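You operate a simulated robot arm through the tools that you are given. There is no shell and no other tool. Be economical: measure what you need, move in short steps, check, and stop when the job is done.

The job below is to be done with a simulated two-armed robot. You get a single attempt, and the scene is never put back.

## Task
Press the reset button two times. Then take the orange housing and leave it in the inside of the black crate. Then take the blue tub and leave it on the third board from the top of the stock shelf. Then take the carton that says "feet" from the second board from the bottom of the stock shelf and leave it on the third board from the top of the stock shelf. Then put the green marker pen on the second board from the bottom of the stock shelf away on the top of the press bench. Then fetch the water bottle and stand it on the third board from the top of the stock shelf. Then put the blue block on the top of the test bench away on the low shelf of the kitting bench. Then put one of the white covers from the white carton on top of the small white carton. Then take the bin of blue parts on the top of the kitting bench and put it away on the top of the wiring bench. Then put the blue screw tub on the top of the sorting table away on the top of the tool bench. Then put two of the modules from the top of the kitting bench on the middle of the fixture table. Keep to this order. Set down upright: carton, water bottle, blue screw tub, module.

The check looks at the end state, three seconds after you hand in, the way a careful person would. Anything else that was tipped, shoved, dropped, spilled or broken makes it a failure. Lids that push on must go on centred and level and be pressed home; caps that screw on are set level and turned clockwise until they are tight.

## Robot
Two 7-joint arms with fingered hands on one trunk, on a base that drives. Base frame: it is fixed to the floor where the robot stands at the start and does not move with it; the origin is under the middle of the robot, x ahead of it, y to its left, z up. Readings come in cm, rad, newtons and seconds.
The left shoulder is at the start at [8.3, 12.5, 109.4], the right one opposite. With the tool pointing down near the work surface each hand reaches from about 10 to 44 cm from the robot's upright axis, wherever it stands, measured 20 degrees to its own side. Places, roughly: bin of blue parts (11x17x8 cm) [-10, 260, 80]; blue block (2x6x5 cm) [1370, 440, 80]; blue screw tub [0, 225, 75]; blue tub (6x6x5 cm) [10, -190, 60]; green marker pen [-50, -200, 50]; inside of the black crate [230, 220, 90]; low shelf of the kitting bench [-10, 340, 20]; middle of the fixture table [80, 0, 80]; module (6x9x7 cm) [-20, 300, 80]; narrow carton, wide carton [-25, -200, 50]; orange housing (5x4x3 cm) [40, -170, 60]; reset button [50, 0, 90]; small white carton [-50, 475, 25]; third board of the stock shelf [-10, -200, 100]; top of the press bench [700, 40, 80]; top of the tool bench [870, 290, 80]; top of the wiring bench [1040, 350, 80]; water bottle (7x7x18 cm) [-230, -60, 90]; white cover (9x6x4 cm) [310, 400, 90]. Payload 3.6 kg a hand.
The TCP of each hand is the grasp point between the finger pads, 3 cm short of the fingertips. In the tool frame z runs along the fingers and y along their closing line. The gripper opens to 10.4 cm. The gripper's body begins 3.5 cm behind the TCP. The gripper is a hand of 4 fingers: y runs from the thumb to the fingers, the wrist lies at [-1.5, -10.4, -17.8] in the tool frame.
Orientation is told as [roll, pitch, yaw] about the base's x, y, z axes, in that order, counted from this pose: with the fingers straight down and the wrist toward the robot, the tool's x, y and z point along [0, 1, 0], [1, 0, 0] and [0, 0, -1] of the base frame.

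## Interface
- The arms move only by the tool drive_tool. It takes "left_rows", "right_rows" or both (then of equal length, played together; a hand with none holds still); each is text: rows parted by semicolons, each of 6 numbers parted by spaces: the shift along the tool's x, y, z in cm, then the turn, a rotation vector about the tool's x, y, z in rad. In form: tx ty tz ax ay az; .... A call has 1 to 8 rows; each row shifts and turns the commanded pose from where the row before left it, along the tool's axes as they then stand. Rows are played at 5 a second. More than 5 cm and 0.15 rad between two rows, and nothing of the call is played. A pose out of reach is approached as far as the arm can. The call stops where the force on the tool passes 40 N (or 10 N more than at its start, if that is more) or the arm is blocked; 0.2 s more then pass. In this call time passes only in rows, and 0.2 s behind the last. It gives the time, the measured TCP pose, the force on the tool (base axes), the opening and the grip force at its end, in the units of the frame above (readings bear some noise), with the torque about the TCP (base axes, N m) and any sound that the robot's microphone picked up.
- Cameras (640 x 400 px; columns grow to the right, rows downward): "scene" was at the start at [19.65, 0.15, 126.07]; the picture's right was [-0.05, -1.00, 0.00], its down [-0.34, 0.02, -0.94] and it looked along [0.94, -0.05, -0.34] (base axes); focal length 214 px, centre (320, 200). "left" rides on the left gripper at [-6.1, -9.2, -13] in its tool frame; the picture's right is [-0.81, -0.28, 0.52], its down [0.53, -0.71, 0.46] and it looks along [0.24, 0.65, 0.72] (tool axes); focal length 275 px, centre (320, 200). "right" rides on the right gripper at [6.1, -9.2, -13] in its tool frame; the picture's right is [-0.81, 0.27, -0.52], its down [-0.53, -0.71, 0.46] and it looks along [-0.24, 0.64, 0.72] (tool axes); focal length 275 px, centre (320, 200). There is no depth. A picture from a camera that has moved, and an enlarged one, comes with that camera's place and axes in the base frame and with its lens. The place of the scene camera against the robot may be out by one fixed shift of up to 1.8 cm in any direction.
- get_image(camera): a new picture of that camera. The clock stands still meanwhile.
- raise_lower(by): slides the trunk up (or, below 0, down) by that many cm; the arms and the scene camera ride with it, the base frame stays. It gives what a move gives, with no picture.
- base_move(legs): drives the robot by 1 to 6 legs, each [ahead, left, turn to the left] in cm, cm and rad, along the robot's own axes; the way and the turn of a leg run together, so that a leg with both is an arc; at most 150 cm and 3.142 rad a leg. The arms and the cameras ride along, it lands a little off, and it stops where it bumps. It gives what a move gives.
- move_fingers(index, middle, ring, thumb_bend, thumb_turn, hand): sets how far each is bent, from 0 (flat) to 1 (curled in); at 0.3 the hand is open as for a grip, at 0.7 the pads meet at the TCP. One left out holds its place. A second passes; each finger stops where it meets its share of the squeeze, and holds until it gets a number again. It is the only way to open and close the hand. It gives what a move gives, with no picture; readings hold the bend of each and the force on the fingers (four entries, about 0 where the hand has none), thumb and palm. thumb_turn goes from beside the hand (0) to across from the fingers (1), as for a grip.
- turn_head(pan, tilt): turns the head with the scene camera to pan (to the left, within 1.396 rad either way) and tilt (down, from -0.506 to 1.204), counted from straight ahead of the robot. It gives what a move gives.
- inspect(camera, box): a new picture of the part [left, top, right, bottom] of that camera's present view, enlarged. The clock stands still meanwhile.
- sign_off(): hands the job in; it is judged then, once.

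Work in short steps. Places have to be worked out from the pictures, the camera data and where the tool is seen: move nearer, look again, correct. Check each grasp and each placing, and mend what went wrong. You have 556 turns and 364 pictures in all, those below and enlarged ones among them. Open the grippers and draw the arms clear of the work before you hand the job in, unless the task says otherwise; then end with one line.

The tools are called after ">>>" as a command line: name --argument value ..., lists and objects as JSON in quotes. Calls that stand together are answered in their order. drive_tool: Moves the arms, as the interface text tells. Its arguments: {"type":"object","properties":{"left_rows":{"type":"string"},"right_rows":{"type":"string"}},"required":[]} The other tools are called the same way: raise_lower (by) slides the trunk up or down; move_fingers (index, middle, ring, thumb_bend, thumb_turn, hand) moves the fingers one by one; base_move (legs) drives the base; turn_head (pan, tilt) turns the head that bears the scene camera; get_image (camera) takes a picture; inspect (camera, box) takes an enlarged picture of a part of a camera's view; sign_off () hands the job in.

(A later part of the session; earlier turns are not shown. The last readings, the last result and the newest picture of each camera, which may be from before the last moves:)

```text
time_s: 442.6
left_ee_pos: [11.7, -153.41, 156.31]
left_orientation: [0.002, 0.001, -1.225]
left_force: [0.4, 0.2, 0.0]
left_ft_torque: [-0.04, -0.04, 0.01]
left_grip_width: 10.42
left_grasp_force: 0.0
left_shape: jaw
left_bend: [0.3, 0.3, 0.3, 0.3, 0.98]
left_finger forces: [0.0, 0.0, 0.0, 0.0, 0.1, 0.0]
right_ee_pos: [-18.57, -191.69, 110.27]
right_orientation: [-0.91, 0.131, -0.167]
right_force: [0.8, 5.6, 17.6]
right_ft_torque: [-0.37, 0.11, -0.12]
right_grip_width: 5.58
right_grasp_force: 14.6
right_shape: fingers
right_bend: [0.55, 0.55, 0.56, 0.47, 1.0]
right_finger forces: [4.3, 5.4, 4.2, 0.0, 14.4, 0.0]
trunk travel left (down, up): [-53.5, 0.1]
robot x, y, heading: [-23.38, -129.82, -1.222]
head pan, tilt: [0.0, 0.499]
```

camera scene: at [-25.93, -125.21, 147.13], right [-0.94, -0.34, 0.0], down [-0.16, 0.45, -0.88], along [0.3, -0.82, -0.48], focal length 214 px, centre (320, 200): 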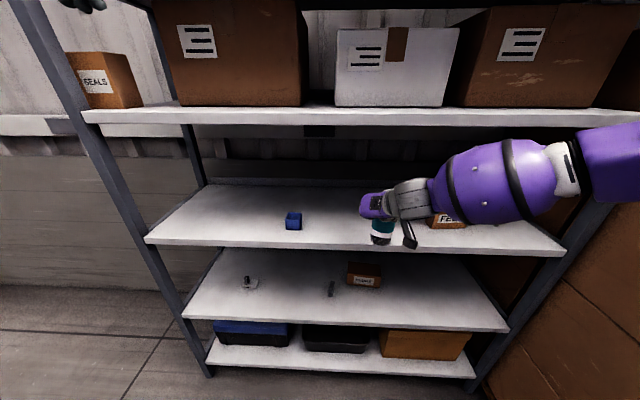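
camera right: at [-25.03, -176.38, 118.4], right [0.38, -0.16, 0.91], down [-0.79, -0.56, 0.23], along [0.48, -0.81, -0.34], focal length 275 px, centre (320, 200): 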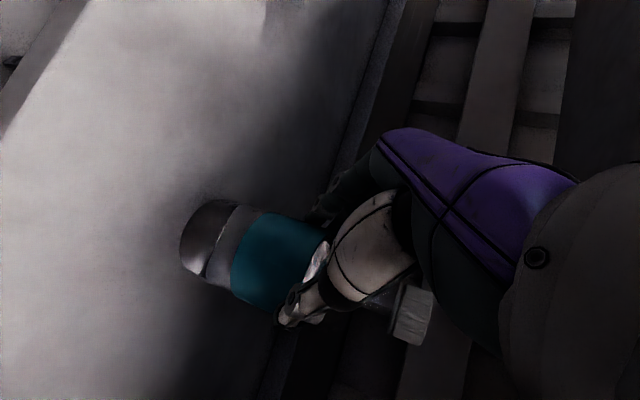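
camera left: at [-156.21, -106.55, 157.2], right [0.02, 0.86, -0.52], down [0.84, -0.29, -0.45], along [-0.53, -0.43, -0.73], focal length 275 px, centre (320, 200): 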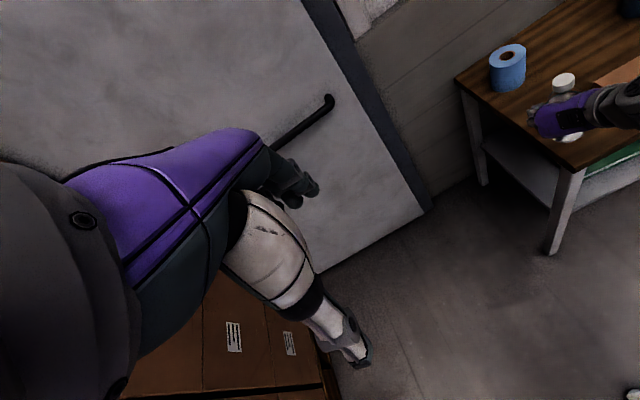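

Contact (18 N). Ease 0.2 up and look at how it stands.

>>> drive_tool --right_rows "-0.16 -0.03 -0.12 0 0 0"

>>> inspect --camera "scene" --box '[330, 170, 450, 270]'

>>> get_image --camera "right"

```text
time_s: 443.0
left_ee_pos: [11.81, -153.31, 156.32]
left_orientation: [0.003, 0.005, -1.225]
left_force: [-0.9, -0.4, 0.4]
left_ft_torque: [-0.02, -0.01, 0.01]
left_grip_width: 10.38
left_grasp_force: 0.0
left_shape: jaw
left_bend: [0.3, 0.3, 0.3, 0.3, 0.98]
left_finger forces: [0.1, 0.1, 0.1, 0.0, 0.0, 0.0]
right_ee_pos: [-18.52, -191.64, 109.99]
right_orientation: [-0.904, 0.131, -0.168]
right_force: [1.9, 3.4, 18.1]
right_ft_torque: [-0.4, 0.16, -0.13]
right_grip_width: 5.61
right_grasp_force: 14.9
right_shape: fingers
right_bend: [0.55, 0.55, 0.56, 0.47, 1.0]
right_finger forces: [4.4, 5.7, 4.3, 0.1, 14.2, 0.0]
trunk travel left (down, up): [-53.5, 0.1]
robot x, y, heading: [-23.58, -129.71, -1.223]
head pan, tilt: [0.0, 0.499]
```

```text
4.00 times, centred on (390, 220) of scene
camera zoom: at [-21.26, -137.71, 147.15], right [-0.94, -0.34, 0.0], down [-0.16, 0.45, -0.88], along [0.3, -0.83, -0.48], focal length 858 px, centre (40, 120)
```

zoom: 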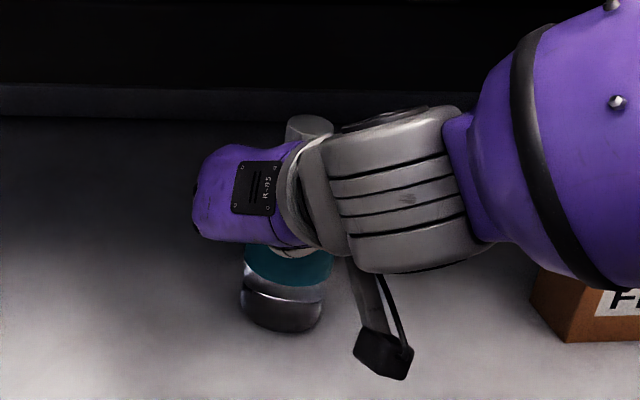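

```text
197 pictures are left
camera right: at [-24.97, -176.37, 114.38], right [0.38, -0.16, 0.91], down [-0.79, -0.56, 0.23], along [0.48, -0.81, -0.34], focal length 275 px, centre (320, 200)
```

right: 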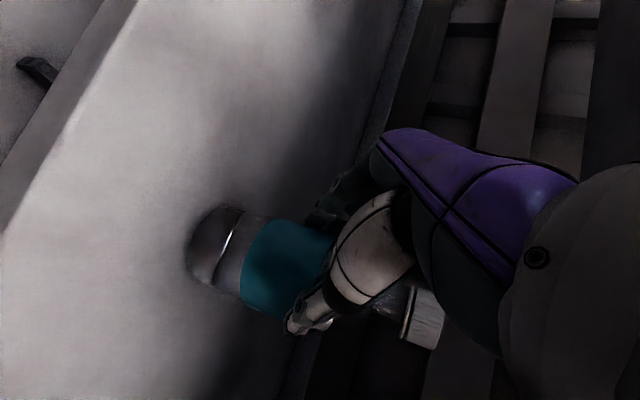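

The bottle is vertical and on the board. I ease up a bit and open in two stages.

>>> drive_tool --right_rows "-0.2 -0.04 -0.16 0 0 0"

>>> move_fingers --hand "right" --index 0.47 --middle 0.47 --ring 0.47 --thumb_bend 0.4

>>> inspect --camera "scene" --box '[330, 170, 450, 270]'

```text
time_s: 443.4
left_ee_pos: [11.87, -153.38, 156.16]
left_orientation: [0.002, 0.005, -1.226]
left_force: [0.3, -0.9, -0.4]
left_ft_torque: [0.04, -0.01, -0.03]
left_grip_width: 10.38
left_grasp_force: 0.1
left_shape: jaw
left_bend: [0.3, 0.3, 0.3, 0.3, 0.98]
left_finger forces: [0.0, 0.1, 0.1, 0.1, 0.0, 0.1]
right_ee_pos: [-18.68, -191.59, 109.94]
right_orientation: [-0.902, 0.134, -0.17]
right_force: [3.6, 2.4, 16.9]
right_ft_torque: [-0.41, 0.04, -0.04]
right_grip_width: 5.61
right_grasp_force: 14.5
right_shape: fingers
right_bend: [0.55, 0.55, 0.55, 0.47, 1.0]
right_finger forces: [4.5, 6.1, 4.5, 0.0, 13.4, 0.0]
trunk travel left (down, up): [-53.5, 0.1]
robot x, y, heading: [-23.87, -129.79, -1.223]
head pan, tilt: [0.0, 0.499]
```

```text
time_s: 444.4
left_ee_pos: [11.83, -153.58, 156.13]
left_orientation: [0.002, 0.005, -1.225]
left_force: [0.0, 0.4, 0.0]
left_ft_torque: [0.01, 0.01, -0.01]
left_grip_width: 10.41
left_grasp_force: 0.1
left_shape: jaw
left_bend: [0.3, 0.3, 0.3, 0.3, 0.98]
left_finger forces: [0.0, 0.0, 0.0, 0.0, 0.0, 0.1]
right_ee_pos: [-18.73, -191.7, 109.8]
right_orientation: [-0.902, 0.131, -0.169]
right_force: [0.0, -0.5, 0.3]
right_ft_torque: [0.01, -0.03, 0.04]
right_grip_width: 6.81
right_grasp_force: 0.0
right_shape: fingers
right_bend: [0.47, 0.47, 0.47, 0.4, 0.99]
right_finger forces: [0.0, 0.1, 0.0, 0.0, 0.0, 0.0]
trunk travel left (down, up): [-53.5, 0.1]
robot x, y, heading: [-23.96, -130.16, -1.221]
head pan, tilt: [0.0, 0.499]
```

```text
4.00 times, centred on (390, 220) of scene
camera zoom: at [-21.27, -137.96, 147.12], right [-0.94, -0.34, 0.0], down [-0.16, 0.45, -0.88], along [0.3, -0.83, -0.48], focal length 858 px, centre (40, 120)
```

zoom: 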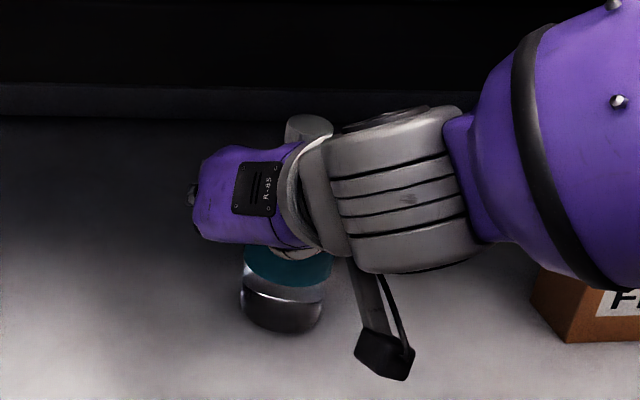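

It stands on its own. Open fully and withdraw along the finger direction.

>>> move_fingers --hand "right" --index 0.25 --middle 0.25 --ring 0.25 --thumb_bend 0.25

>>> drive_tool --right_rows "1.2 0.2 -1.58 0 0 0;1.8 0.3 -2.36 0 0 0;1.8 0.3 -2.36 0 0 0;1.8 0.3 -2.36 0 0 0"

>>> get_image --camera "scene"

```text
time_s: 445.4
left_ee_pos: [11.85, -153.58, 156.2]
left_orientation: [0.002, 0.007, -1.226]
left_force: [0.6, -0.5, -0.7]
left_ft_torque: [-0.01, -0.01, -0.03]
left_grip_width: 10.38
left_grasp_force: 0.1
left_shape: jaw
left_bend: [0.3, 0.3, 0.3, 0.3, 0.98]
left_finger forces: [0.0, 0.1, 0.0, 0.0, 0.0, 0.0]
right_ee_pos: [-18.57, -191.79, 109.87]
right_orientation: [-0.901, 0.133, -0.166]
right_force: [0.5, -0.4, 0.1]
right_ft_torque: [-0.01, -0.03, 0.03]
right_grip_width: 11.41
right_grasp_force: 0.0
right_shape: fingers
right_bend: [0.25, 0.25, 0.25, 0.25, 0.97]
right_finger forces: [0.0, 0.0, 0.0, 0.1, 0.0, 0.0]
trunk travel left (down, up): [-53.5, 0.1]
robot x, y, heading: [-23.46, -130.11, -1.219]
head pan, tilt: [0.0, 0.499]
```

```text
time_s: 446.4
left_ee_pos: [11.88, -153.61, 156.2]
left_orientation: [0.001, 0.007, -1.224]
left_force: [-0.6, -1.4, -0.3]
left_ft_torque: [-0.03, -0.01, -0.01]
left_grip_width: 10.38
left_grasp_force: 0.0
left_shape: jaw
left_bend: [0.3, 0.3, 0.3, 0.3, 0.98]
left_finger forces: [0.0, 0.0, 0.1, 0.0, 0.1, 0.0]
right_ee_pos: [-15.71, -181.03, 109.96]
right_orientation: [-0.898, 0.134, -0.167]
right_force: [0.5, -0.4, 0.0]
right_ft_torque: [-0.02, 0.01, 0.0]
right_grip_width: 11.46
right_grasp_force: 0.0
right_shape: fingers
right_bend: [0.25, 0.25, 0.25, 0.25, 0.97]
right_finger forces: [0.0, 0.0, 0.0, 0.1, 0.0, 0.0]
trunk travel left (down, up): [-53.5, 0.1]
robot x, y, heading: [-23.43, -129.65, -1.218]
head pan, tilt: [0.0, 0.499]
```

```text
195 pictures are left
camera scene: at [-21.26, -137.94, 147.12], right [-0.94, -0.34, 0.0], down [-0.16, 0.45, -0.88], along [0.3, -0.83, -0.48], focal length 214 px, centre (320, 200)
```

scene: 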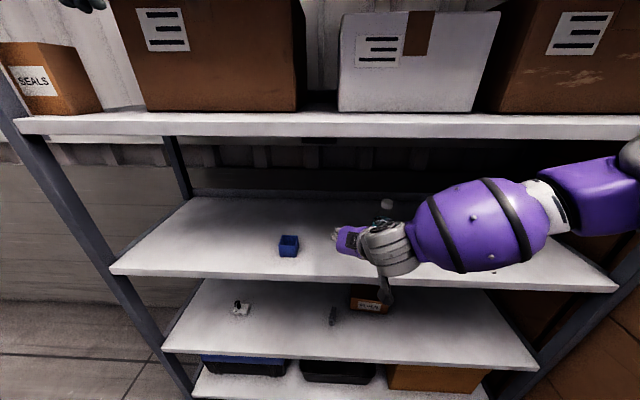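

Back out and verify the shelf.

>>> base_move --legs '[[-45, 0, 0]]'

>>> drive_tool --right_rows "0 0 0 0 0.15 0;0 0 0 0 0.15 0;0 0 0 0 0.15 0;0 0 0 0 0.15 0;0 0 0 0 0.15 0;0 0 0 0 0.15 0;0 0 0 -0.07 0 0;0 0 0 -0.06 0 0"

>>> drive_tool --right_rows "0 0 0 0 0 0.15;0 0 0 0 0 0.15;0 0 0 0 0 0.15;0 0 0 0 0 0.15;0 0 0 0 0 0.15;0 0 0 0 0 0.15;0 0 0 0 0 0.12"

>>> get_image --camera "scene"

```text
time_s: 449.2
left_ee_pos: [-3.83, -110.85, 156.13]
left_orientation: [0.005, 0.007, -1.228]
left_force: [0.6, -0.9, 0.1]
left_ft_torque: [-0.02, 0.0, 0.0]
left_grip_width: 10.37
left_grasp_force: 0.1
left_shape: jaw
left_bend: [0.3, 0.3, 0.3, 0.3, 0.98]
left_finger forces: [0.0, 0.0, 0.1, 0.0, 0.0, 0.0]
right_ee_pos: [-31.17, -138.41, 109.91]
right_orientation: [-0.901, 0.135, -0.168]
right_force: [-0.3, -0.1, -0.2]
right_ft_torque: [0.01, 0.01, -0.03]
right_grip_width: 11.44
right_grasp_force: 0.0
right_shape: fingers
right_bend: [0.25, 0.25, 0.25, 0.25, 0.97]
right_finger forces: [0.0, 0.0, 0.0, 0.1, 0.0, 0.0]
trunk travel left (down, up): [-53.5, 0.1]
robot x, y, heading: [-39.12, -87.17, -1.222]
head pan, tilt: [0.0, 0.499]
```

```text
time_s: 451.0
left_ee_pos: [-3.6, -110.81, 156.07]
left_orientation: [0.001, 0.006, -1.228]
left_force: [-0.9, 0.2, -1.1]
left_ft_torque: [0.01, 0.01, 0.0]
left_grip_width: 10.37
left_grasp_force: 0.0
left_shape: jaw
left_bend: [0.3, 0.3, 0.3, 0.3, 0.98]
left_finger forces: [0.0, 0.0, 0.0, 0.0, 0.1, 0.0]
right_ee_pos: [-31.62, -133.97, 108.59]
right_orientation: [-0.178, 0.055, -0.193]
right_force: [0.5, -0.8, -0.7]
right_ft_torque: [0.03, -0.01, -0.02]
right_grip_width: 11.46
right_grasp_force: 0.0
right_shape: fingers
right_bend: [0.25, 0.25, 0.25, 0.25, 0.97]
right_finger forces: [0.0, 0.1, 0.0, 0.1, 0.0, 0.0]
right hand out of reach, approached as far as the arm can: row 4, 5, 6, 7, 8
trunk travel left (down, up): [-53.5, 0.1]
robot x, y, heading: [-38.9, -87.1, -1.222]
head pan, tilt: [0.0, 0.499]
```

```text
time_s: 452.6
left_ee_pos: [-3.83, -110.88, 156.18]
left_orientation: [0.005, 0.007, -1.226]
left_force: [-0.4, 0.4, -0.7]
left_ft_torque: [0.01, 0.0, 0.0]
left_grip_width: 10.43
left_grasp_force: 0.1
left_shape: jaw
left_bend: [0.3, 0.3, 0.3, 0.3, 0.98]
left_finger forces: [0.1, 0.1, 0.0, 0.0, 0.0, 0.0]
right_ee_pos: [-32.3, -134.15, 108.87]
right_orientation: [-0.139, -0.122, -1.201]
right_force: [-0.1, 0.5, 1.0]
right_ft_torque: [0.01, -0.01, -0.02]
right_grip_width: 11.45
right_grasp_force: 0.1
right_shape: fingers
right_bend: [0.25, 0.25, 0.25, 0.25, 0.97]
right_finger forces: [0.0, 0.1, 0.0, 0.0, 0.1, 0.1]
right hand out of reach, approached as far as the arm can: row 7
trunk travel left (down, up): [-53.5, 0.1]
robot x, y, heading: [-39.08, -86.86, -1.227]
head pan, tilt: [0.0, 0.499]
```

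```text
194 pictures are left
camera scene: at [-36.81, -95.24, 147.12], right [-0.94, -0.34, 0.0], down [-0.16, 0.45, -0.88], along [0.3, -0.83, -0.48], focal length 214 px, centre (320, 200)
```

scene: 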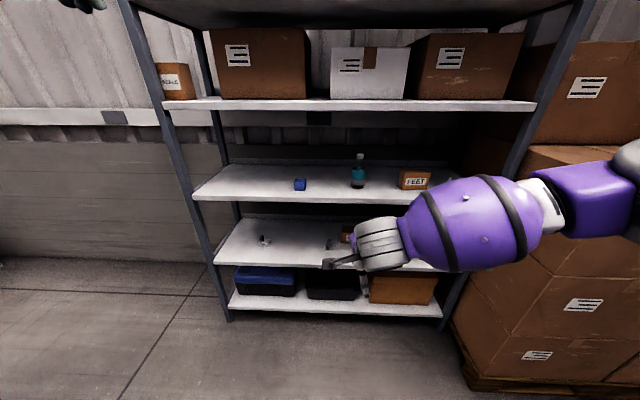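

Tub, bottle and FEET carton all stand on the third board. Next: the blue block on the test bench. I level the right hand and set off.

>>> drive_tool --right_rows "0 0 0 0.06 0.07 0;0 0 0 0.06 0.07 0"

>>> raise_lower --by -12

>>> base_move --legs '[[-40, 0, 0], [0, 0, 2.8], [140, 0, 0], [0, 0, -1.28], [150, 0, 0], [30, 0, 0]]'

>>> get_image --camera "scene"

```text
time_s: 453.2
left_ee_pos: [-3.66, -110.97, 156.17]
left_orientation: [0.001, 0.007, -1.225]
left_force: [-0.2, 0.7, -0.1]
left_ft_torque: [0.03, -0.01, 0.0]
left_grip_width: 10.41
left_grasp_force: 0.1
left_shape: jaw
left_bend: [0.3, 0.3, 0.3, 0.3, 0.98]
left_finger forces: [0.0, 0.0, 0.0, 0.0, 0.0, 0.0]
right_ee_pos: [-32.33, -134.12, 108.93]
right_orientation: [0.002, 0.001, -1.209]
right_force: [0.5, -1.1, 0.1]
right_ft_torque: [-0.01, -0.01, 0.0]
right_grip_width: 11.48
right_grasp_force: 0.1
right_shape: fingers
right_bend: [0.25, 0.25, 0.25, 0.25, 0.97]
right_finger forces: [0.0, 0.0, 0.1, 0.0, 0.0, 0.0]
trunk travel left (down, up): [-53.5, 0.1]
robot x, y, heading: [-39.2, -86.89, -1.225]
head pan, tilt: [0.0, 0.499]
```

```text
time_s: 454.7
left_ee_pos: [-3.75, -110.85, 144.23]
left_orientation: [0.002, 0.005, -1.228]
left_force: [-0.5, -0.5, 0.1]
left_ft_torque: [0.01, 0.03, -0.01]
left_grip_width: 10.38
left_grasp_force: 0.0
left_shape: jaw
left_bend: [0.3, 0.3, 0.3, 0.3, 0.98]
left_finger forces: [0.0, 0.1, 0.1, 0.1, 0.0, 0.0]
right_ee_pos: [-32.17, -133.97, 96.94]
right_orientation: [-0.001, -0.001, -1.209]
right_force: [-0.7, -0.7, -0.9]
right_ft_torque: [0.03, 0.01, -0.01]
right_grip_width: 11.44
right_grasp_force: 0.0
right_shape: fingers
right_bend: [0.25, 0.25, 0.25, 0.25, 0.97]
right_finger forces: [0.1, 0.0, 0.0, 0.0, 0.0, 0.1]
trunk travel left (down, up): [-41.5, 12.1]
robot x, y, heading: [-39.3, -86.89, -1.223]
head pan, tilt: [0.0, 0.499]
```

```text
time_s: 457.0
left_ee_pos: [-15.77, -77.44, 144.34]
left_orientation: [0.001, 0.002, -1.223]
left_force: [-1.0, -0.4, -0.2]
left_ft_torque: [-0.01, 0.01, 0.01]
left_grip_width: 10.37
left_grasp_force: 0.1
left_shape: jaw
left_bend: [0.3, 0.3, 0.3, 0.3, 0.98]
left_finger forces: [0.1, 0.0, 0.0, 0.1, 0.1, 0.0]
right_ee_pos: [-44.03, -100.64, 96.88]
right_orientation: [0.0, 0.0, -1.201]
right_force: [-0.7, 0.4, 0.6]
right_ft_torque: [0.02, -0.03, 0.0]
right_grip_width: 11.46
right_grasp_force: 0.0
right_shape: fingers
right_bend: [0.25, 0.25, 0.25, 0.25, 0.97]
right_finger forces: [0.1, 0.1, 0.0, 0.0, 0.1, 0.0]
trunk travel left (down, up): [-41.5, 12.1]
robot x, y, heading: [-50.97, -53.58, -1.217]
head pan, tilt: [0.0, 0.499]
stopped in leg 1: the robot was blocked; the commanded pose is now the measured one
```

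```text
193 pictures are left
camera scene: at [-45.76, -70.21, 133.77], right [-0.94, -0.35, 0.0], down [-0.17, 0.45, -0.88], along [0.3, -0.82, -0.48], focal length 214 px, centre (320, 200)
```

scene: 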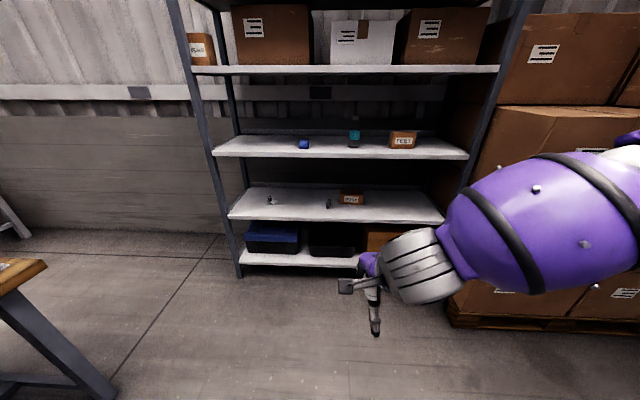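

I bumped the tool table behind. Move ahead 6, shift left 35, then continue the route.

>>> base_move --legs '[[6, 0, 0], [0, 33, 0], [0, 0, 2.79], [135, 0, 0], [0, 0, -1.28]]'

>>> turn_head --pan 0 --tilt 0.45

>>> get_image --camera "scene"

```text
time_s: 475.8
left_ee_pos: [8.03, 119.47, 144.38]
left_orientation: [0.002, 0.004, 0.271]
left_force: [-0.5, -0.2, 0.5]
left_ft_torque: [0.02, 0.03, -0.04]
left_grip_width: 10.38
left_grasp_force: 0.0
left_shape: jaw
left_bend: [0.3, 0.3, 0.3, 0.3, 0.98]
left_finger forces: [0.0, 0.0, 0.1, 0.0, 0.0, 0.1]
right_ee_pos: [29.0, 89.39, 96.94]
right_orientation: [0.0, -0.003, 0.292]
right_force: [-0.9, 0.7, -0.7]
right_ft_torque: [0.01, 0.02, -0.04]
right_grip_width: 11.43
right_grasp_force: 0.0
right_shape: fingers
right_bend: [0.25, 0.25, 0.25, 0.25, 0.97]
right_finger forces: [0.1, 0.0, 0.0, 0.1, 0.0, 0.0]
trunk travel left (down, up): [-41.5, 12.1]
robot x, y, heading: [-18.21, 85.69, 0.274]
head pan, tilt: [0.0, 0.499]
```

```text
time_s: 476.4
left_ee_pos: [8.02, 119.49, 144.36]
left_orientation: [0.001, 0.003, 0.271]
left_force: [0.1, -0.4, 0.2]
left_ft_torque: [0.02, 0.0, 0.03]
left_grip_width: 10.41
left_grasp_force: 0.0
left_shape: jaw
left_bend: [0.3, 0.3, 0.3, 0.3, 0.98]
left_finger forces: [0.0, 0.0, 0.1, 0.0, 0.1, 0.0]
right_ee_pos: [28.87, 89.39, 96.82]
right_orientation: [0.0, -0.001, 0.293]
right_force: [-1.2, 0.1, 0.1]
right_ft_torque: [0.02, 0.0, -0.01]
right_grip_width: 11.46
right_grasp_force: 0.1
right_shape: fingers
right_bend: [0.25, 0.25, 0.25, 0.25, 0.97]
right_finger forces: [0.0, 0.0, 0.0, 0.0, 0.0, 0.0]
trunk travel left (down, up): [-41.5, 12.1]
robot x, y, heading: [-18.29, 86.17, 0.273]
head pan, tilt: [0.0, 0.45]
```

```text
192 pictures are left
camera scene: at [-1.74, 91.58, 134.21], right [0.27, -0.96, 0.0], down [-0.42, -0.12, -0.9], along [0.87, 0.24, -0.44], focal length 214 px, centre (320, 200)
```

scene: 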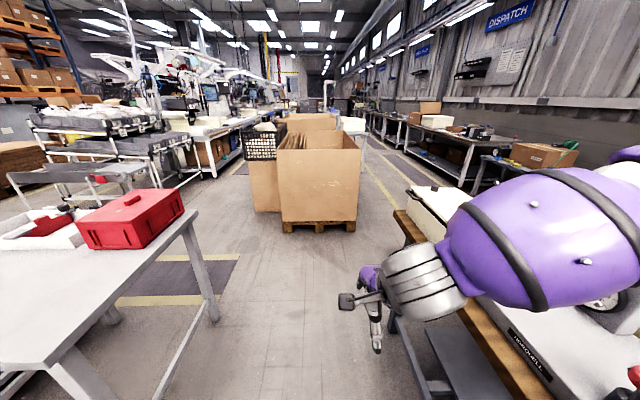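

Shift left 12, go through the corridor, the gap, and along the aisle.

>>> base_move --legs '[[0, 12, 0], [146, 0, 0], [0, 0, -1.56], [0, 8, 0], [140, 0, 0], [26, 0, 0]]'

>>> base_move --legs '[[0, 0, 1.62], [150, 0, 0], [150, 0, 0], [150, 0, 0], [100, 0, 0]]'

>>> get_image --camera "scene"

```text
time_s: 497.2
left_ee_pos: [195.74, -53.88, 144.37]
left_orientation: [0.003, 0.003, -1.366]
left_force: [0.0, 0.1, -0.1]
left_ft_torque: [0.03, -0.01, 0.02]
left_grip_width: 10.37
left_grasp_force: 0.1
left_shape: jaw
left_bend: [0.3, 0.3, 0.3, 0.3, 0.98]
left_finger forces: [0.0, 0.0, 0.1, 0.1, 0.0, 0.0]
right_ee_pos: [164.43, -73.0, 96.89]
right_orientation: [0.0, 0.0, -1.343]
right_force: [0.7, 0.3, -0.6]
right_ft_torque: [0.02, -0.02, 0.02]
right_grip_width: 11.46
right_grasp_force: 0.1
right_shape: fingers
right_bend: [0.25, 0.25, 0.25, 0.25, 0.97]
right_finger forces: [0.0, 0.1, 0.0, 0.0, 0.1, 0.0]
trunk travel left (down, up): [-41.5, 12.1]
robot x, y, heading: [164.4, -25.36, -1.362]
head pan, tilt: [0.0, 0.45]
```

```text
time_s: 527.7
left_ee_pos: [719.19, 170.34, 144.3]
left_orientation: [0.001, 0.001, 0.32]
left_force: [-0.5, -0.6, -0.5]
left_ft_torque: [0.03, 0.01, 0.0]
left_grip_width: 10.39
left_grasp_force: 0.2
left_shape: jaw
left_bend: [0.3, 0.3, 0.3, 0.3, 0.98]
left_finger forces: [0.0, 0.1, 0.0, 0.0, 0.0, 0.1]
right_ee_pos: [741.79, 141.33, 96.92]
right_orientation: [0.001, -0.001, 0.339]
right_force: [0.8, -0.2, 0.6]
right_ft_torque: [0.02, 0.0, 0.0]
right_grip_width: 11.44
right_grasp_force: 0.1
right_shape: fingers
right_bend: [0.25, 0.25, 0.25, 0.25, 0.97]
right_finger forces: [0.0, 0.0, 0.0, 0.1, 0.0, 0.0]
trunk travel left (down, up): [-41.5, 12.1]
robot x, y, heading: [694.55, 135.82, 0.327]
head pan, tilt: [0.0, 0.45]
```

```text
191 pictures are left
camera scene: at [711.03, 142.04, 134.21], right [0.32, -0.95, 0.0], down [-0.41, -0.14, -0.9], along [0.85, 0.29, -0.44], focal length 214 px, centre (320, 200)
```

scene: 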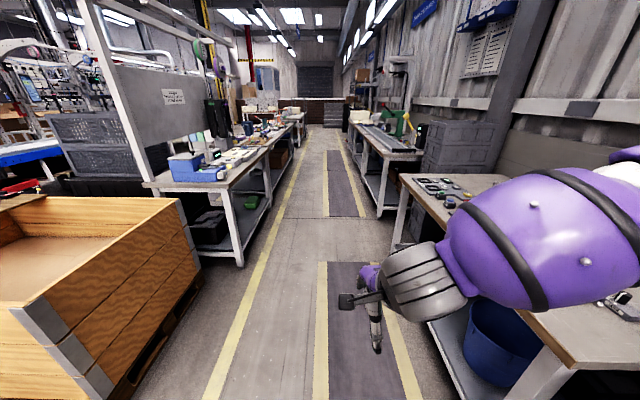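

On track; tool bench is on the left. Continue along the aisle to the test bench.

>>> base_move --legs '[[150, 8, 0], [150, 0, 0], [150, 0, 0], [120, 0, 0]]'

>>> turn_head --pan 0.3 --tilt 0.4

>>> get_image --camera "scene"

```text
refused: leg 1 is longer than a leg can be; nothing moved
```

```text
time_s: 528.5
left_ee_pos: [719.31, 170.37, 144.41]
left_orientation: [0.002, 0.003, 0.321]
left_force: [1.2, 0.0, -0.6]
left_ft_torque: [-0.04, -0.02, 0.02]
left_grip_width: 10.38
left_grasp_force: 0.1
left_shape: jaw
left_bend: [0.3, 0.3, 0.3, 0.3, 0.98]
left_finger forces: [0.1, 0.0, 0.0, 0.0, 0.1, 0.1]
right_ee_pos: [741.76, 141.41, 96.8]
right_orientation: [0.001, -0.002, 0.34]
right_force: [0.0, -0.6, -0.4]
right_ft_torque: [0.01, -0.01, 0.01]
right_grip_width: 11.45
right_grasp_force: 0.0
right_shape: fingers
right_bend: [0.25, 0.25, 0.25, 0.25, 0.97]
right_finger forces: [0.1, 0.0, 0.0, 0.0, 0.0, 0.1]
trunk travel left (down, up): [-41.5, 12.1]
robot x, y, heading: [694.66, 135.75, 0.327]
head pan, tilt: [0.3, 0.4]
```

```text
190 pictures are left
camera scene: at [709.82, 144.51, 134.68], right [0.58, -0.81, 0.0], down [-0.32, -0.23, -0.92], along [0.75, 0.54, -0.39], focal length 214 px, centre (320, 200)
```

scene: 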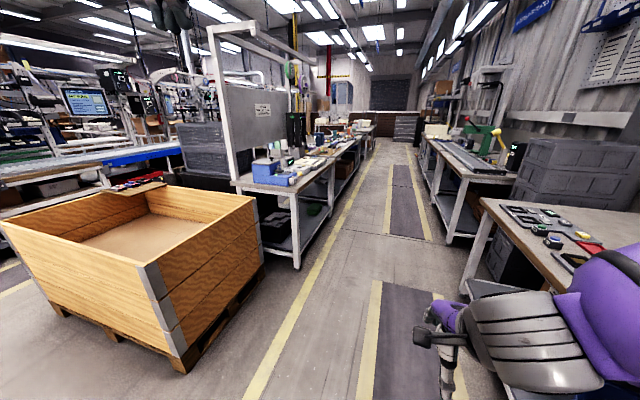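

Leg slightly too long; re-issue with shorter legs.

>>> base_move --legs '[[148, 8, 0], [150, 0, 0], [150, 0, 0], [120, 0, 0]]'

>>> get_image --camera "scene"

```text
time_s: 555.3
left_ee_pos: [1252.02, 352.5, 144.31]
left_orientation: [0.001, 0.001, 0.297]
left_force: [-0.1, 0.0, 0.3]
left_ft_torque: [0.0, 0.01, -0.02]
left_grip_width: 10.4
left_grasp_force: 0.1
left_shape: jaw
left_bend: [0.3, 0.3, 0.3, 0.3, 0.98]
left_finger forces: [0.0, 0.1, 0.1, 0.1, 0.1, 0.0]
right_ee_pos: [1273.85, 322.96, 96.97]
right_orientation: [-0.001, -0.001, 0.319]
right_force: [-1.2, 0.2, -0.8]
right_ft_torque: [0.02, 0.03, -0.01]
right_grip_width: 11.47
right_grasp_force: 0.0
right_shape: fingers
right_bend: [0.25, 0.25, 0.25, 0.25, 0.97]
right_finger forces: [0.1, 0.1, 0.0, 0.0, 0.0, 0.0]
trunk travel left (down, up): [-41.5, 12.1]
robot x, y, heading: [1226.83, 318.02, 0.3]
head pan, tilt: [0.3, 0.4]
```

```text
189 pictures are left
camera scene: at [1241.98, 326.84, 134.68], right [0.57, -0.82, 0.0], down [-0.32, -0.22, -0.92], along [0.76, 0.52, -0.39], focal length 214 px, centre (320, 200)
```

scene: 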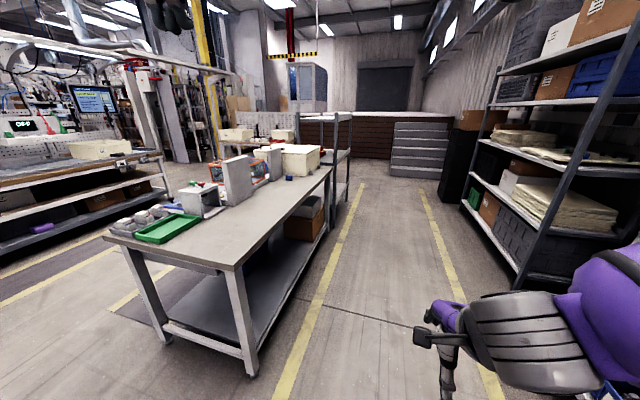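

The test bench is ahead on the left; the blue block is at ≈ [1368, 445]. Raise the trunk a bit, drive ahead 165 and turn left to face it.

>>> raise_lower --by 10

>>> base_move --legs '[[140, 0, 0.02], [22, 0, 0], [0, 0, 1.57]]'

>>> turn_head --pan 0 --tilt 0.6

>>> get_image --camera "scene"

>>> get_image --camera "right"

```text
time_s: 556.6
left_ee_pos: [1252.07, 352.43, 154.33]
left_orientation: [0.004, 0.004, 0.296]
left_force: [-0.3, 0.2, 0.3]
left_ft_torque: [-0.02, 0.02, -0.01]
left_grip_width: 10.38
left_grasp_force: 0.1
left_shape: jaw
left_bend: [0.3, 0.3, 0.3, 0.3, 0.98]
left_finger forces: [0.0, 0.0, 0.1, 0.1, 0.0, 0.0]
right_ee_pos: [1273.89, 323.09, 106.75]
right_orientation: [0.0, 0.002, 0.317]
right_force: [0.2, 0.5, -1.0]
right_ft_torque: [0.0, 0.0, 0.0]
right_grip_width: 11.42
right_grasp_force: 0.1
right_shape: fingers
right_bend: [0.25, 0.25, 0.25, 0.25, 0.97]
right_finger forces: [0.0, 0.0, 0.0, 0.0, 0.1, 0.1]
trunk travel left (down, up): [-51.5, 2.1]
robot x, y, heading: [1226.43, 318.33, 0.304]
head pan, tilt: [0.3, 0.4]
```

```text
time_s: 568.6
left_ee_pos: [1347.82, 394.84, 154.25]
left_orientation: [0.003, 0.001, 1.829]
left_force: [-0.4, 0.7, -0.8]
left_ft_torque: [0.0, 0.01, -0.03]
left_grip_width: 10.4
left_grasp_force: 0.0
left_shape: jaw
left_bend: [0.3, 0.3, 0.3, 0.3, 0.98]
left_finger forces: [0.1, 0.0, 0.1, 0.1, 0.1, 0.0]
right_ee_pos: [1378.07, 415.55, 106.88]
right_orientation: [-0.001, -0.003, 1.851]
right_force: [0.1, -0.8, -0.2]
right_ft_torque: [-0.03, 0.02, -0.03]
right_grip_width: 11.46
right_grasp_force: 0.1
right_shape: fingers
right_bend: [0.25, 0.25, 0.25, 0.25, 0.97]
right_finger forces: [0.0, 0.1, 0.1, 0.0, 0.0, 0.0]
trunk travel left (down, up): [-51.5, 2.1]
robot x, y, heading: [1380.94, 368.04, 1.831]
head pan, tilt: [0.3, 0.4]
```

```text
time_s: 569.4
left_ee_pos: [1347.71, 394.77, 154.35]
left_orientation: [0.0, 0.002, 1.832]
left_force: [-0.7, 0.7, 0.5]
left_ft_torque: [0.0, 0.01, -0.03]
left_grip_width: 10.39
left_grasp_force: 0.0
left_shape: jaw
left_bend: [0.3, 0.3, 0.3, 0.3, 0.98]
left_finger forces: [0.0, 0.0, 0.0, 0.0, 0.0, 0.0]
right_ee_pos: [1378.01, 415.5, 106.93]
right_orientation: [0.002, -0.001, 1.853]
right_force: [-0.5, 0.3, 0.0]
right_ft_torque: [0.01, 0.01, -0.01]
right_grip_width: 11.47
right_grasp_force: 0.0
right_shape: fingers
right_bend: [0.25, 0.25, 0.25, 0.25, 0.97]
right_finger forces: [0.0, 0.0, 0.0, 0.0, 0.0, 0.0]
trunk travel left (down, up): [-51.5, 2.1]
robot x, y, heading: [1380.94, 368.22, 1.831]
head pan, tilt: [0.0, 0.6]
```

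```text
188 pictures are left
camera scene: at [1377.0, 379.88, 144.34], right [0.97, 0.26, 0.0], down [0.15, -0.54, -0.83], along [-0.22, 0.8, -0.56], focal length 214 px, centre (320, 200)
```

scene: 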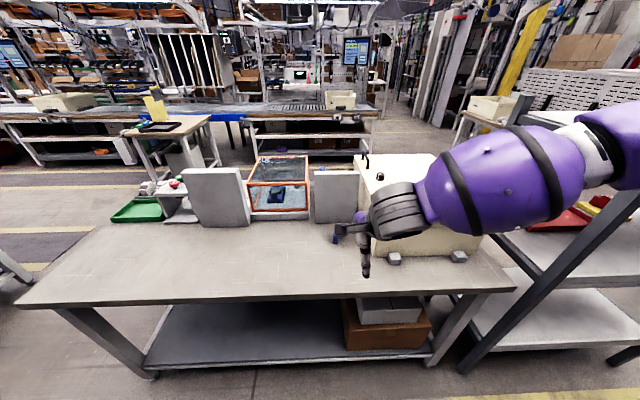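

```text
187 pictures are left
camera right: at [1374.59, 404.99, 119.9], right [0.7, 0.49, 0.52], down [0.71, -0.54, -0.46], along [0.05, 0.69, -0.72], focal length 275 px, centre (320, 200)
```

right: 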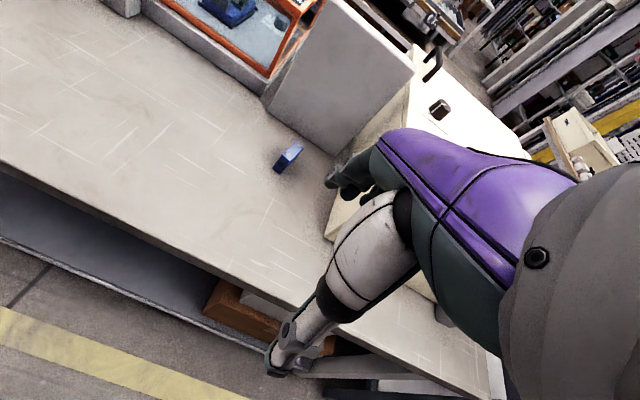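

Zoom on the block.

>>> inspect --camera "right" --box '[220, 80, 400, 220]'

>>> inspect --camera "scene" --box '[290, 160, 430, 290]'

```text
2.86 times, centred on (310, 150) of right
camera zoom: at [1374.59, 404.99, 119.9], right [0.7, 0.49, 0.52], down [0.71, -0.54, -0.46], along [0.05, 0.69, -0.72], focal length 786 px, centre (349, 343)
```

zoom: 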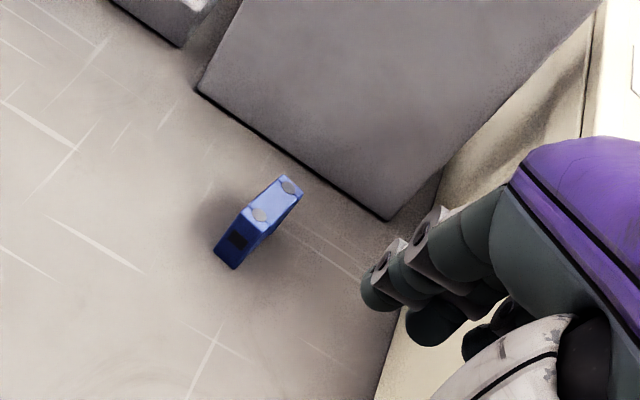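

```text
3.08 times, centred on (360, 225) of scene
camera zoom: at [1377.0, 379.88, 144.34], right [0.97, 0.26, 0.0], down [0.15, -0.54, -0.83], along [-0.22, 0.8, -0.56], focal length 660 px, centre (197, 123)
```

zoom: 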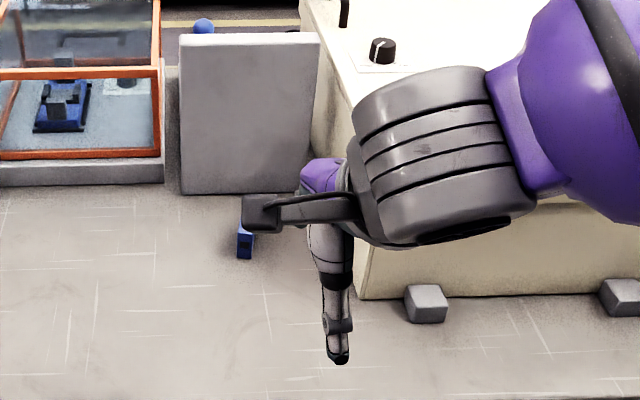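

Block: 2 cm thick, ~6 long along y, centre ≈ [1367.2, 442.7], top z≈85. I'll pinch its ends with thumb and fingers. Base ahead 18, left 4; turn the hand −0.18.

>>> base_move --legs '[[18, 4, 0]]'

>>> drive_tool --right_rows "0 3 0 0 0 0.09;0 3 0 0 0 0.09;0 3 4 0 0 0;0 0 4 0 0 0"

>>> move_fingers --hand "right" --index 0.3 --middle 0.3 --ring 0.3 --thumb_bend 0.3

>>> get_image --camera "right"

>>> get_image --camera "scene"

```text
time_s: 571.0
left_ee_pos: [1339.18, 411.11, 154.49]
left_orientation: [0.002, 0.004, 1.83]
left_force: [0.4, -0.4, 0.3]
left_ft_torque: [0.02, 0.0, 0.0]
left_grip_width: 10.43
left_grasp_force: 0.0
left_shape: jaw
left_bend: [0.3, 0.3, 0.3, 0.3, 0.98]
left_finger forces: [0.1, 0.0, 0.0, 0.0, 0.0, 0.0]
right_ee_pos: [1369.42, 431.84, 106.93]
right_orientation: [0.0, -0.003, 1.854]
right_force: [-1.0, 1.0, 0.7]
right_ft_torque: [-0.01, 0.05, -0.01]
right_grip_width: 11.45
right_grasp_force: 0.1
right_shape: fingers
right_bend: [0.25, 0.25, 0.25, 0.25, 0.97]
right_finger forces: [0.0, 0.0, 0.0, 0.1, 0.0, 0.0]
trunk travel left (down, up): [-51.5, 2.1]
robot x, y, heading: [1371.88, 384.72, 1.835]
head pan, tilt: [0.0, 0.6]
```

```text
time_s: 572.0
left_ee_pos: [1339.1, 411.17, 154.36]
left_orientation: [0.003, 0.002, 1.829]
left_force: [1.5, 0.1, 0.0]
left_ft_torque: [0.02, -0.02, -0.02]
left_grip_width: 10.37
left_grasp_force: 0.1
left_shape: jaw
left_bend: [0.3, 0.3, 0.3, 0.3, 0.98]
left_finger forces: [0.0, 0.0, 0.0, 0.1, 0.0, 0.0]
right_ee_pos: [1371.26, 439.46, 100.76]
right_orientation: [0.001, -0.002, 1.673]
right_force: [0.3, 0.4, -0.9]
right_ft_torque: [0.0, 0.01, 0.01]
right_grip_width: 11.47
right_grasp_force: 0.1
right_shape: fingers
right_bend: [0.25, 0.25, 0.25, 0.25, 0.97]
right_finger forces: [0.0, 0.1, 0.1, 0.1, 0.1, 0.1]
right hand out of reach, approached as far as the arm can: row 3, 4
trunk travel left (down, up): [-51.5, 2.1]
robot x, y, heading: [1372.21, 384.65, 1.834]
head pan, tilt: [0.0, 0.6]
```

```text
time_s: 573.0
left_ee_pos: [1339.01, 411.18, 154.4]
left_orientation: [0.001, 0.003, 1.829]
left_force: [0.4, -0.7, 0.1]
left_ft_torque: [0.01, -0.03, -0.03]
left_grip_width: 10.39
left_grasp_force: 0.1
left_shape: jaw
left_bend: [0.3, 0.3, 0.3, 0.3, 0.98]
left_finger forces: [0.1, 0.0, 0.0, 0.1, 0.0, 0.1]
right_ee_pos: [1371.35, 439.46, 100.84]
right_orientation: [0.003, 0.0, 1.673]
right_force: [0.9, 0.0, -0.1]
right_ft_torque: [0.01, 0.0, -0.02]
right_grip_width: 10.36
right_grasp_force: 0.0
right_shape: fingers
right_bend: [0.3, 0.3, 0.3, 0.3, 0.97]
right_finger forces: [0.0, 0.0, 0.0, 0.0, 0.0, 0.0]
trunk travel left (down, up): [-51.5, 2.1]
robot x, y, heading: [1372.41, 384.22, 1.833]
head pan, tilt: [0.0, 0.6]
```

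```text
184 pictures are left
camera right: at [1366.04, 429.67, 113.89], right [0.78, 0.35, 0.52], down [0.6, -0.66, -0.46], along [0.18, 0.67, -0.72], focal length 275 px, centre (320, 200)
```

right: 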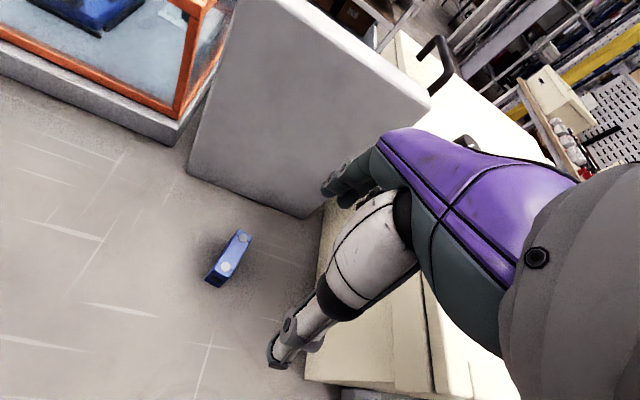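

```text
183 pictures are left
camera scene: at [1368.37, 396.23, 144.34], right [0.97, 0.26, 0.0], down [0.15, -0.55, -0.83], along [-0.22, 0.8, -0.56], focal length 214 px, centre (320, 200)
```

scene: 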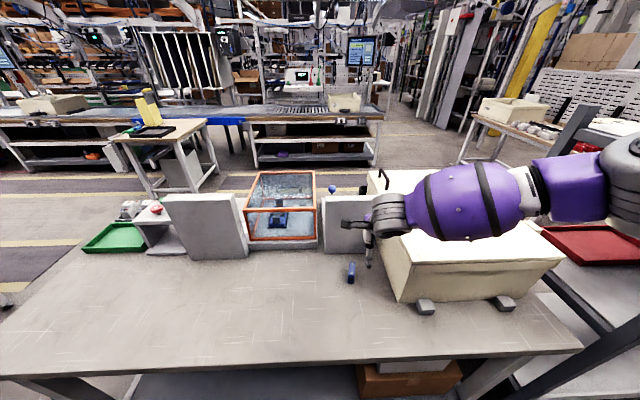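

Block confirmed at [1367.1, 442.6]. I shift the base left 3 and lower via trunk 10 (fingertips stay above the block), then fine-tune with the arm.

>>> base_move --legs '[[1, 3.2, 0]]'

>>> raise_lower --by -10

>>> drive_tool --right_rows "0 1.5 0 0 0 0;0 1.5 0 0 0 0"

>>> get_image --camera "right"

```text
time_s: 573.8
left_ee_pos: [1336.13, 411.22, 154.36]
left_orientation: [0.006, 0.001, 1.829]
left_force: [0.1, 0.2, 0.1]
left_ft_torque: [0.0, -0.02, -0.01]
left_grip_width: 10.38
left_grasp_force: 0.1
left_shape: jaw
left_bend: [0.3, 0.3, 0.3, 0.3, 0.98]
left_finger forces: [0.0, 0.1, 0.1, 0.0, 0.0, 0.0]
right_ee_pos: [1368.24, 439.58, 100.81]
right_orientation: [0.003, -0.002, 1.67]
right_force: [0.4, -0.4, 0.0]
right_ft_torque: [0.01, 0.01, -0.02]
right_grip_width: 10.39
right_grasp_force: 0.0
right_shape: fingers
right_bend: [0.3, 0.3, 0.3, 0.3, 0.97]
right_finger forces: [0.0, 0.0, 0.0, 0.0, 0.0, 0.0]
trunk travel left (down, up): [-51.5, 2.1]
robot x, y, heading: [1369.15, 384.6, 1.836]
head pan, tilt: [0.0, 0.6]
```

```text
time_s: 575.1
left_ee_pos: [1335.92, 411.2, 144.4]
left_orientation: [0.004, -0.001, 1.829]
left_force: [0.6, 0.0, 0.2]
left_ft_torque: [-0.02, -0.02, -0.01]
left_grip_width: 10.38
left_grasp_force: 0.2
left_shape: jaw
left_bend: [0.3, 0.3, 0.3, 0.3, 0.98]
left_finger forces: [0.1, 0.0, 0.1, 0.0, 0.0, 0.0]
right_ee_pos: [1368.13, 439.68, 90.85]
right_orientation: [0.0, -0.002, 1.669]
right_force: [0.2, -0.1, 0.4]
right_ft_torque: [-0.01, 0.0, -0.02]
right_grip_width: 10.38
right_grasp_force: 0.0
right_shape: fingers
right_bend: [0.3, 0.3, 0.3, 0.3, 0.97]
right_finger forces: [0.0, 0.1, 0.0, 0.1, 0.0, 0.1]
trunk travel left (down, up): [-41.5, 12.1]
robot x, y, heading: [1368.79, 384.98, 1.839]
head pan, tilt: [0.0, 0.6]
```

```text
time_s: 575.7
left_ee_pos: [1335.97, 411.32, 144.28]
left_orientation: [0.004, 0.002, 1.83]
left_force: [-0.2, 0.7, 0.6]
left_ft_torque: [-0.02, -0.01, -0.01]
left_grip_width: 10.39
left_grasp_force: 0.0
left_shape: jaw
left_bend: [0.3, 0.3, 0.3, 0.3, 0.98]
left_finger forces: [0.1, 0.0, 0.0, 0.1, 0.1, 0.1]
right_ee_pos: [1367.7, 442.59, 90.76]
right_orientation: [0.001, -0.001, 1.671]
right_force: [0.2, 0.1, 0.3]
right_ft_torque: [0.01, 0.02, 0.03]
right_grip_width: 10.36
right_grasp_force: 0.2
right_shape: fingers
right_bend: [0.3, 0.3, 0.3, 0.3, 0.97]
right_finger forces: [0.1, 0.1, 0.1, 0.0, 0.0, 0.1]
trunk travel left (down, up): [-41.5, 12.1]
robot x, y, heading: [1369.13, 384.51, 1.832]
head pan, tilt: [0.0, 0.6]
```

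```text
182 pictures are left
camera right: at [1362.44, 432.71, 103.8], right [0.78, 0.35, 0.52], down [0.6, -0.66, -0.46], along [0.18, 0.67, -0.72], focal length 275 px, centre (320, 200)
```

right: 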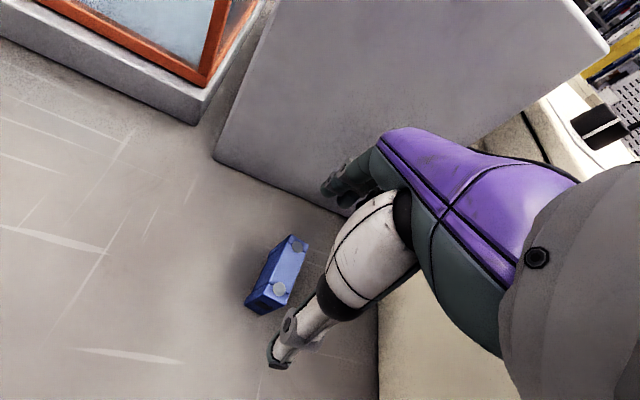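

Block is centred under the grasp. Lower the trunk 5 and then 2.3.

>>> raise_lower --by -5

>>> inspect --camera "right" --box '[220, 180, 400, 380]'

```text
time_s: 576.7
left_ee_pos: [1335.9, 411.27, 139.33]
left_orientation: [0.004, 0.0, 1.828]
left_force: [-0.9, -0.1, 0.8]
left_ft_torque: [0.05, 0.06, 0.01]
left_grip_width: 10.38
left_grasp_force: 0.0
left_shape: jaw
left_bend: [0.3, 0.3, 0.3, 0.3, 0.98]
left_finger forces: [0.0, 0.0, 0.0, 0.1, 0.0, 0.1]
right_ee_pos: [1367.75, 442.63, 85.91]
right_orientation: [0.0, -0.002, 1.67]
right_force: [1.3, 0.0, 1.0]
right_ft_torque: [0.01, -0.06, 0.02]
right_grip_width: 10.38
right_grasp_force: 0.0
right_shape: fingers
right_bend: [0.3, 0.3, 0.3, 0.3, 0.97]
right_finger forces: [0.1, 0.0, 0.0, 0.0, 0.1, 0.1]
trunk travel left (down, up): [-36.5, 17.1]
robot x, y, heading: [1368.66, 384.81, 1.833]
head pan, tilt: [0.0, 0.6]
```

```text
2.00 times, centred on (310, 280) of right
camera zoom: at [1362.51, 432.8, 98.9], right [0.78, 0.35, 0.52], down [0.6, -0.66, -0.46], along [0.18, 0.67, -0.72], focal length 551 px, centre (340, 40)
```

zoom: 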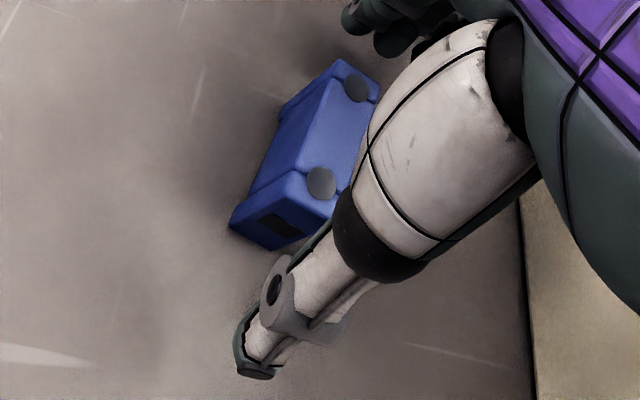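

Thumb lines up with the block's near end. Lower 2.4 and close.

>>> raise_lower --by -2.4

>>> move_fingers --hand "right" --index 0.6 --middle 0.6 --ring 0.6 --thumb_bend 0.6

>>> inspect --camera "right" --box '[220, 180, 400, 380]'

```text
time_s: 577.4
left_ee_pos: [1335.96, 411.32, 136.89]
left_orientation: [0.003, 0.003, 1.828]
left_force: [-0.5, -0.5, 0.5]
left_ft_torque: [0.01, 0.02, 0.01]
left_grip_width: 10.39
left_grasp_force: 0.0
left_shape: jaw
left_bend: [0.3, 0.3, 0.3, 0.3, 0.98]
left_finger forces: [0.0, 0.0, 0.0, 0.0, 0.0, 0.0]
right_ee_pos: [1367.8, 442.56, 83.48]
right_orientation: [0.001, -0.003, 1.671]
right_force: [-0.2, -0.1, 0.5]
right_ft_torque: [0.02, -0.04, -0.01]
right_grip_width: 10.36
right_grasp_force: 0.1
right_shape: fingers
right_bend: [0.3, 0.3, 0.3, 0.3, 0.97]
right_finger forces: [0.0, 0.1, 0.0, 0.1, 0.0, 0.1]
trunk travel left (down, up): [-34.1, 19.5]
robot x, y, heading: [1369.22, 384.66, 1.835]
head pan, tilt: [0.0, 0.6]
```

```text
time_s: 578.4
left_ee_pos: [1335.95, 411.28, 136.81]
left_orientation: [0.004, 0.003, 1.829]
left_force: [0.2, -0.3, -0.1]
left_ft_torque: [0.01, 0.0, 0.03]
left_grip_width: 10.37
left_grasp_force: 0.0
left_shape: jaw
left_bend: [0.3, 0.3, 0.3, 0.3, 0.98]
left_finger forces: [0.0, 0.0, 0.1, 0.1, 0.1, 0.0]
right_ee_pos: [1367.65, 442.56, 83.57]
right_orientation: [0.001, -0.002, 1.671]
right_force: [-0.4, 1.1, 3.8]
right_ft_torque: [0.17, -0.01, 0.01]
right_grip_width: 5.24
right_grasp_force: 12.8
right_shape: fingers
right_bend: [0.5, 0.57, 0.6, 0.52, 1.0]
right_finger forces: [9.6, 4.6, 0.1, 0.0, 11.2, 0.0]
trunk travel left (down, up): [-34.1, 19.5]
robot x, y, heading: [1368.92, 384.47, 1.836]
head pan, tilt: [0.0, 0.6]
```

```text
2.00 times, centred on (310, 280) of right
camera zoom: at [1362.5, 432.81, 96.51], right [0.78, 0.35, 0.52], down [0.6, -0.66, -0.46], along [0.18, 0.67, -0.72], focal length 551 px, centre (340, 40)
```

zoom: 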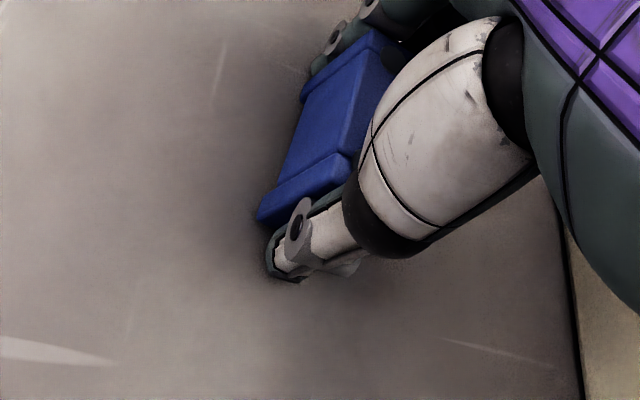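

Gripped by the ends. Lift 12 by the trunk and check.

>>> raise_lower --by 14

>>> get_image --camera "right"

```text
time_s: 580.0
left_ee_pos: [1335.82, 411.42, 150.95]
left_orientation: [0.004, 0.004, 1.829]
left_force: [-0.5, 0.4, -0.7]
left_ft_torque: [0.02, 0.01, -0.02]
left_grip_width: 10.38
left_grasp_force: 0.1
left_shape: jaw
left_bend: [0.3, 0.3, 0.3, 0.3, 0.98]
left_finger forces: [0.0, 0.0, 0.0, 0.0, 0.0, 0.0]
right_ee_pos: [1367.86, 442.62, 97.39]
right_orientation: [0.003, 0.0, 1.671]
right_force: [0.3, 0.1, -0.4]
right_ft_torque: [-0.01, -0.01, -0.02]
right_grip_width: 5.24
right_grasp_force: 11.5
right_shape: fingers
right_bend: [0.5, 0.58, 0.6, 0.52, 1.0]
right_finger forces: [9.5, 2.8, 0.0, 0.0, 11.5, 0.0]
trunk travel left (down, up): [-48.1, 5.5]
robot x, y, heading: [1369.09, 384.67, 1.841]
head pan, tilt: [0.0, 0.6]
```

```text
179 pictures are left
camera right: at [1362.5, 432.84, 110.41], right [0.78, 0.36, 0.52], down [0.6, -0.66, -0.46], along [0.18, 0.67, -0.73], focal length 275 px, centre (320, 200)
```

right: 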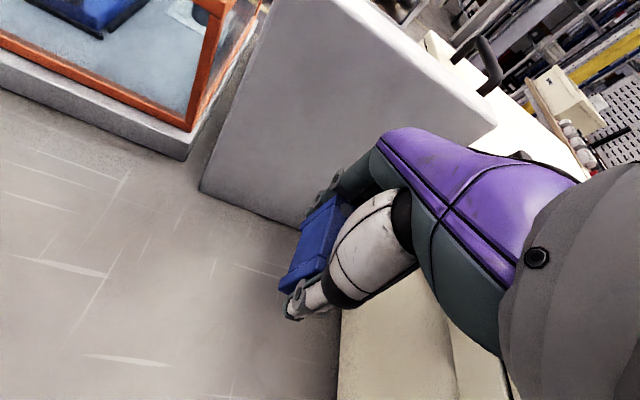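

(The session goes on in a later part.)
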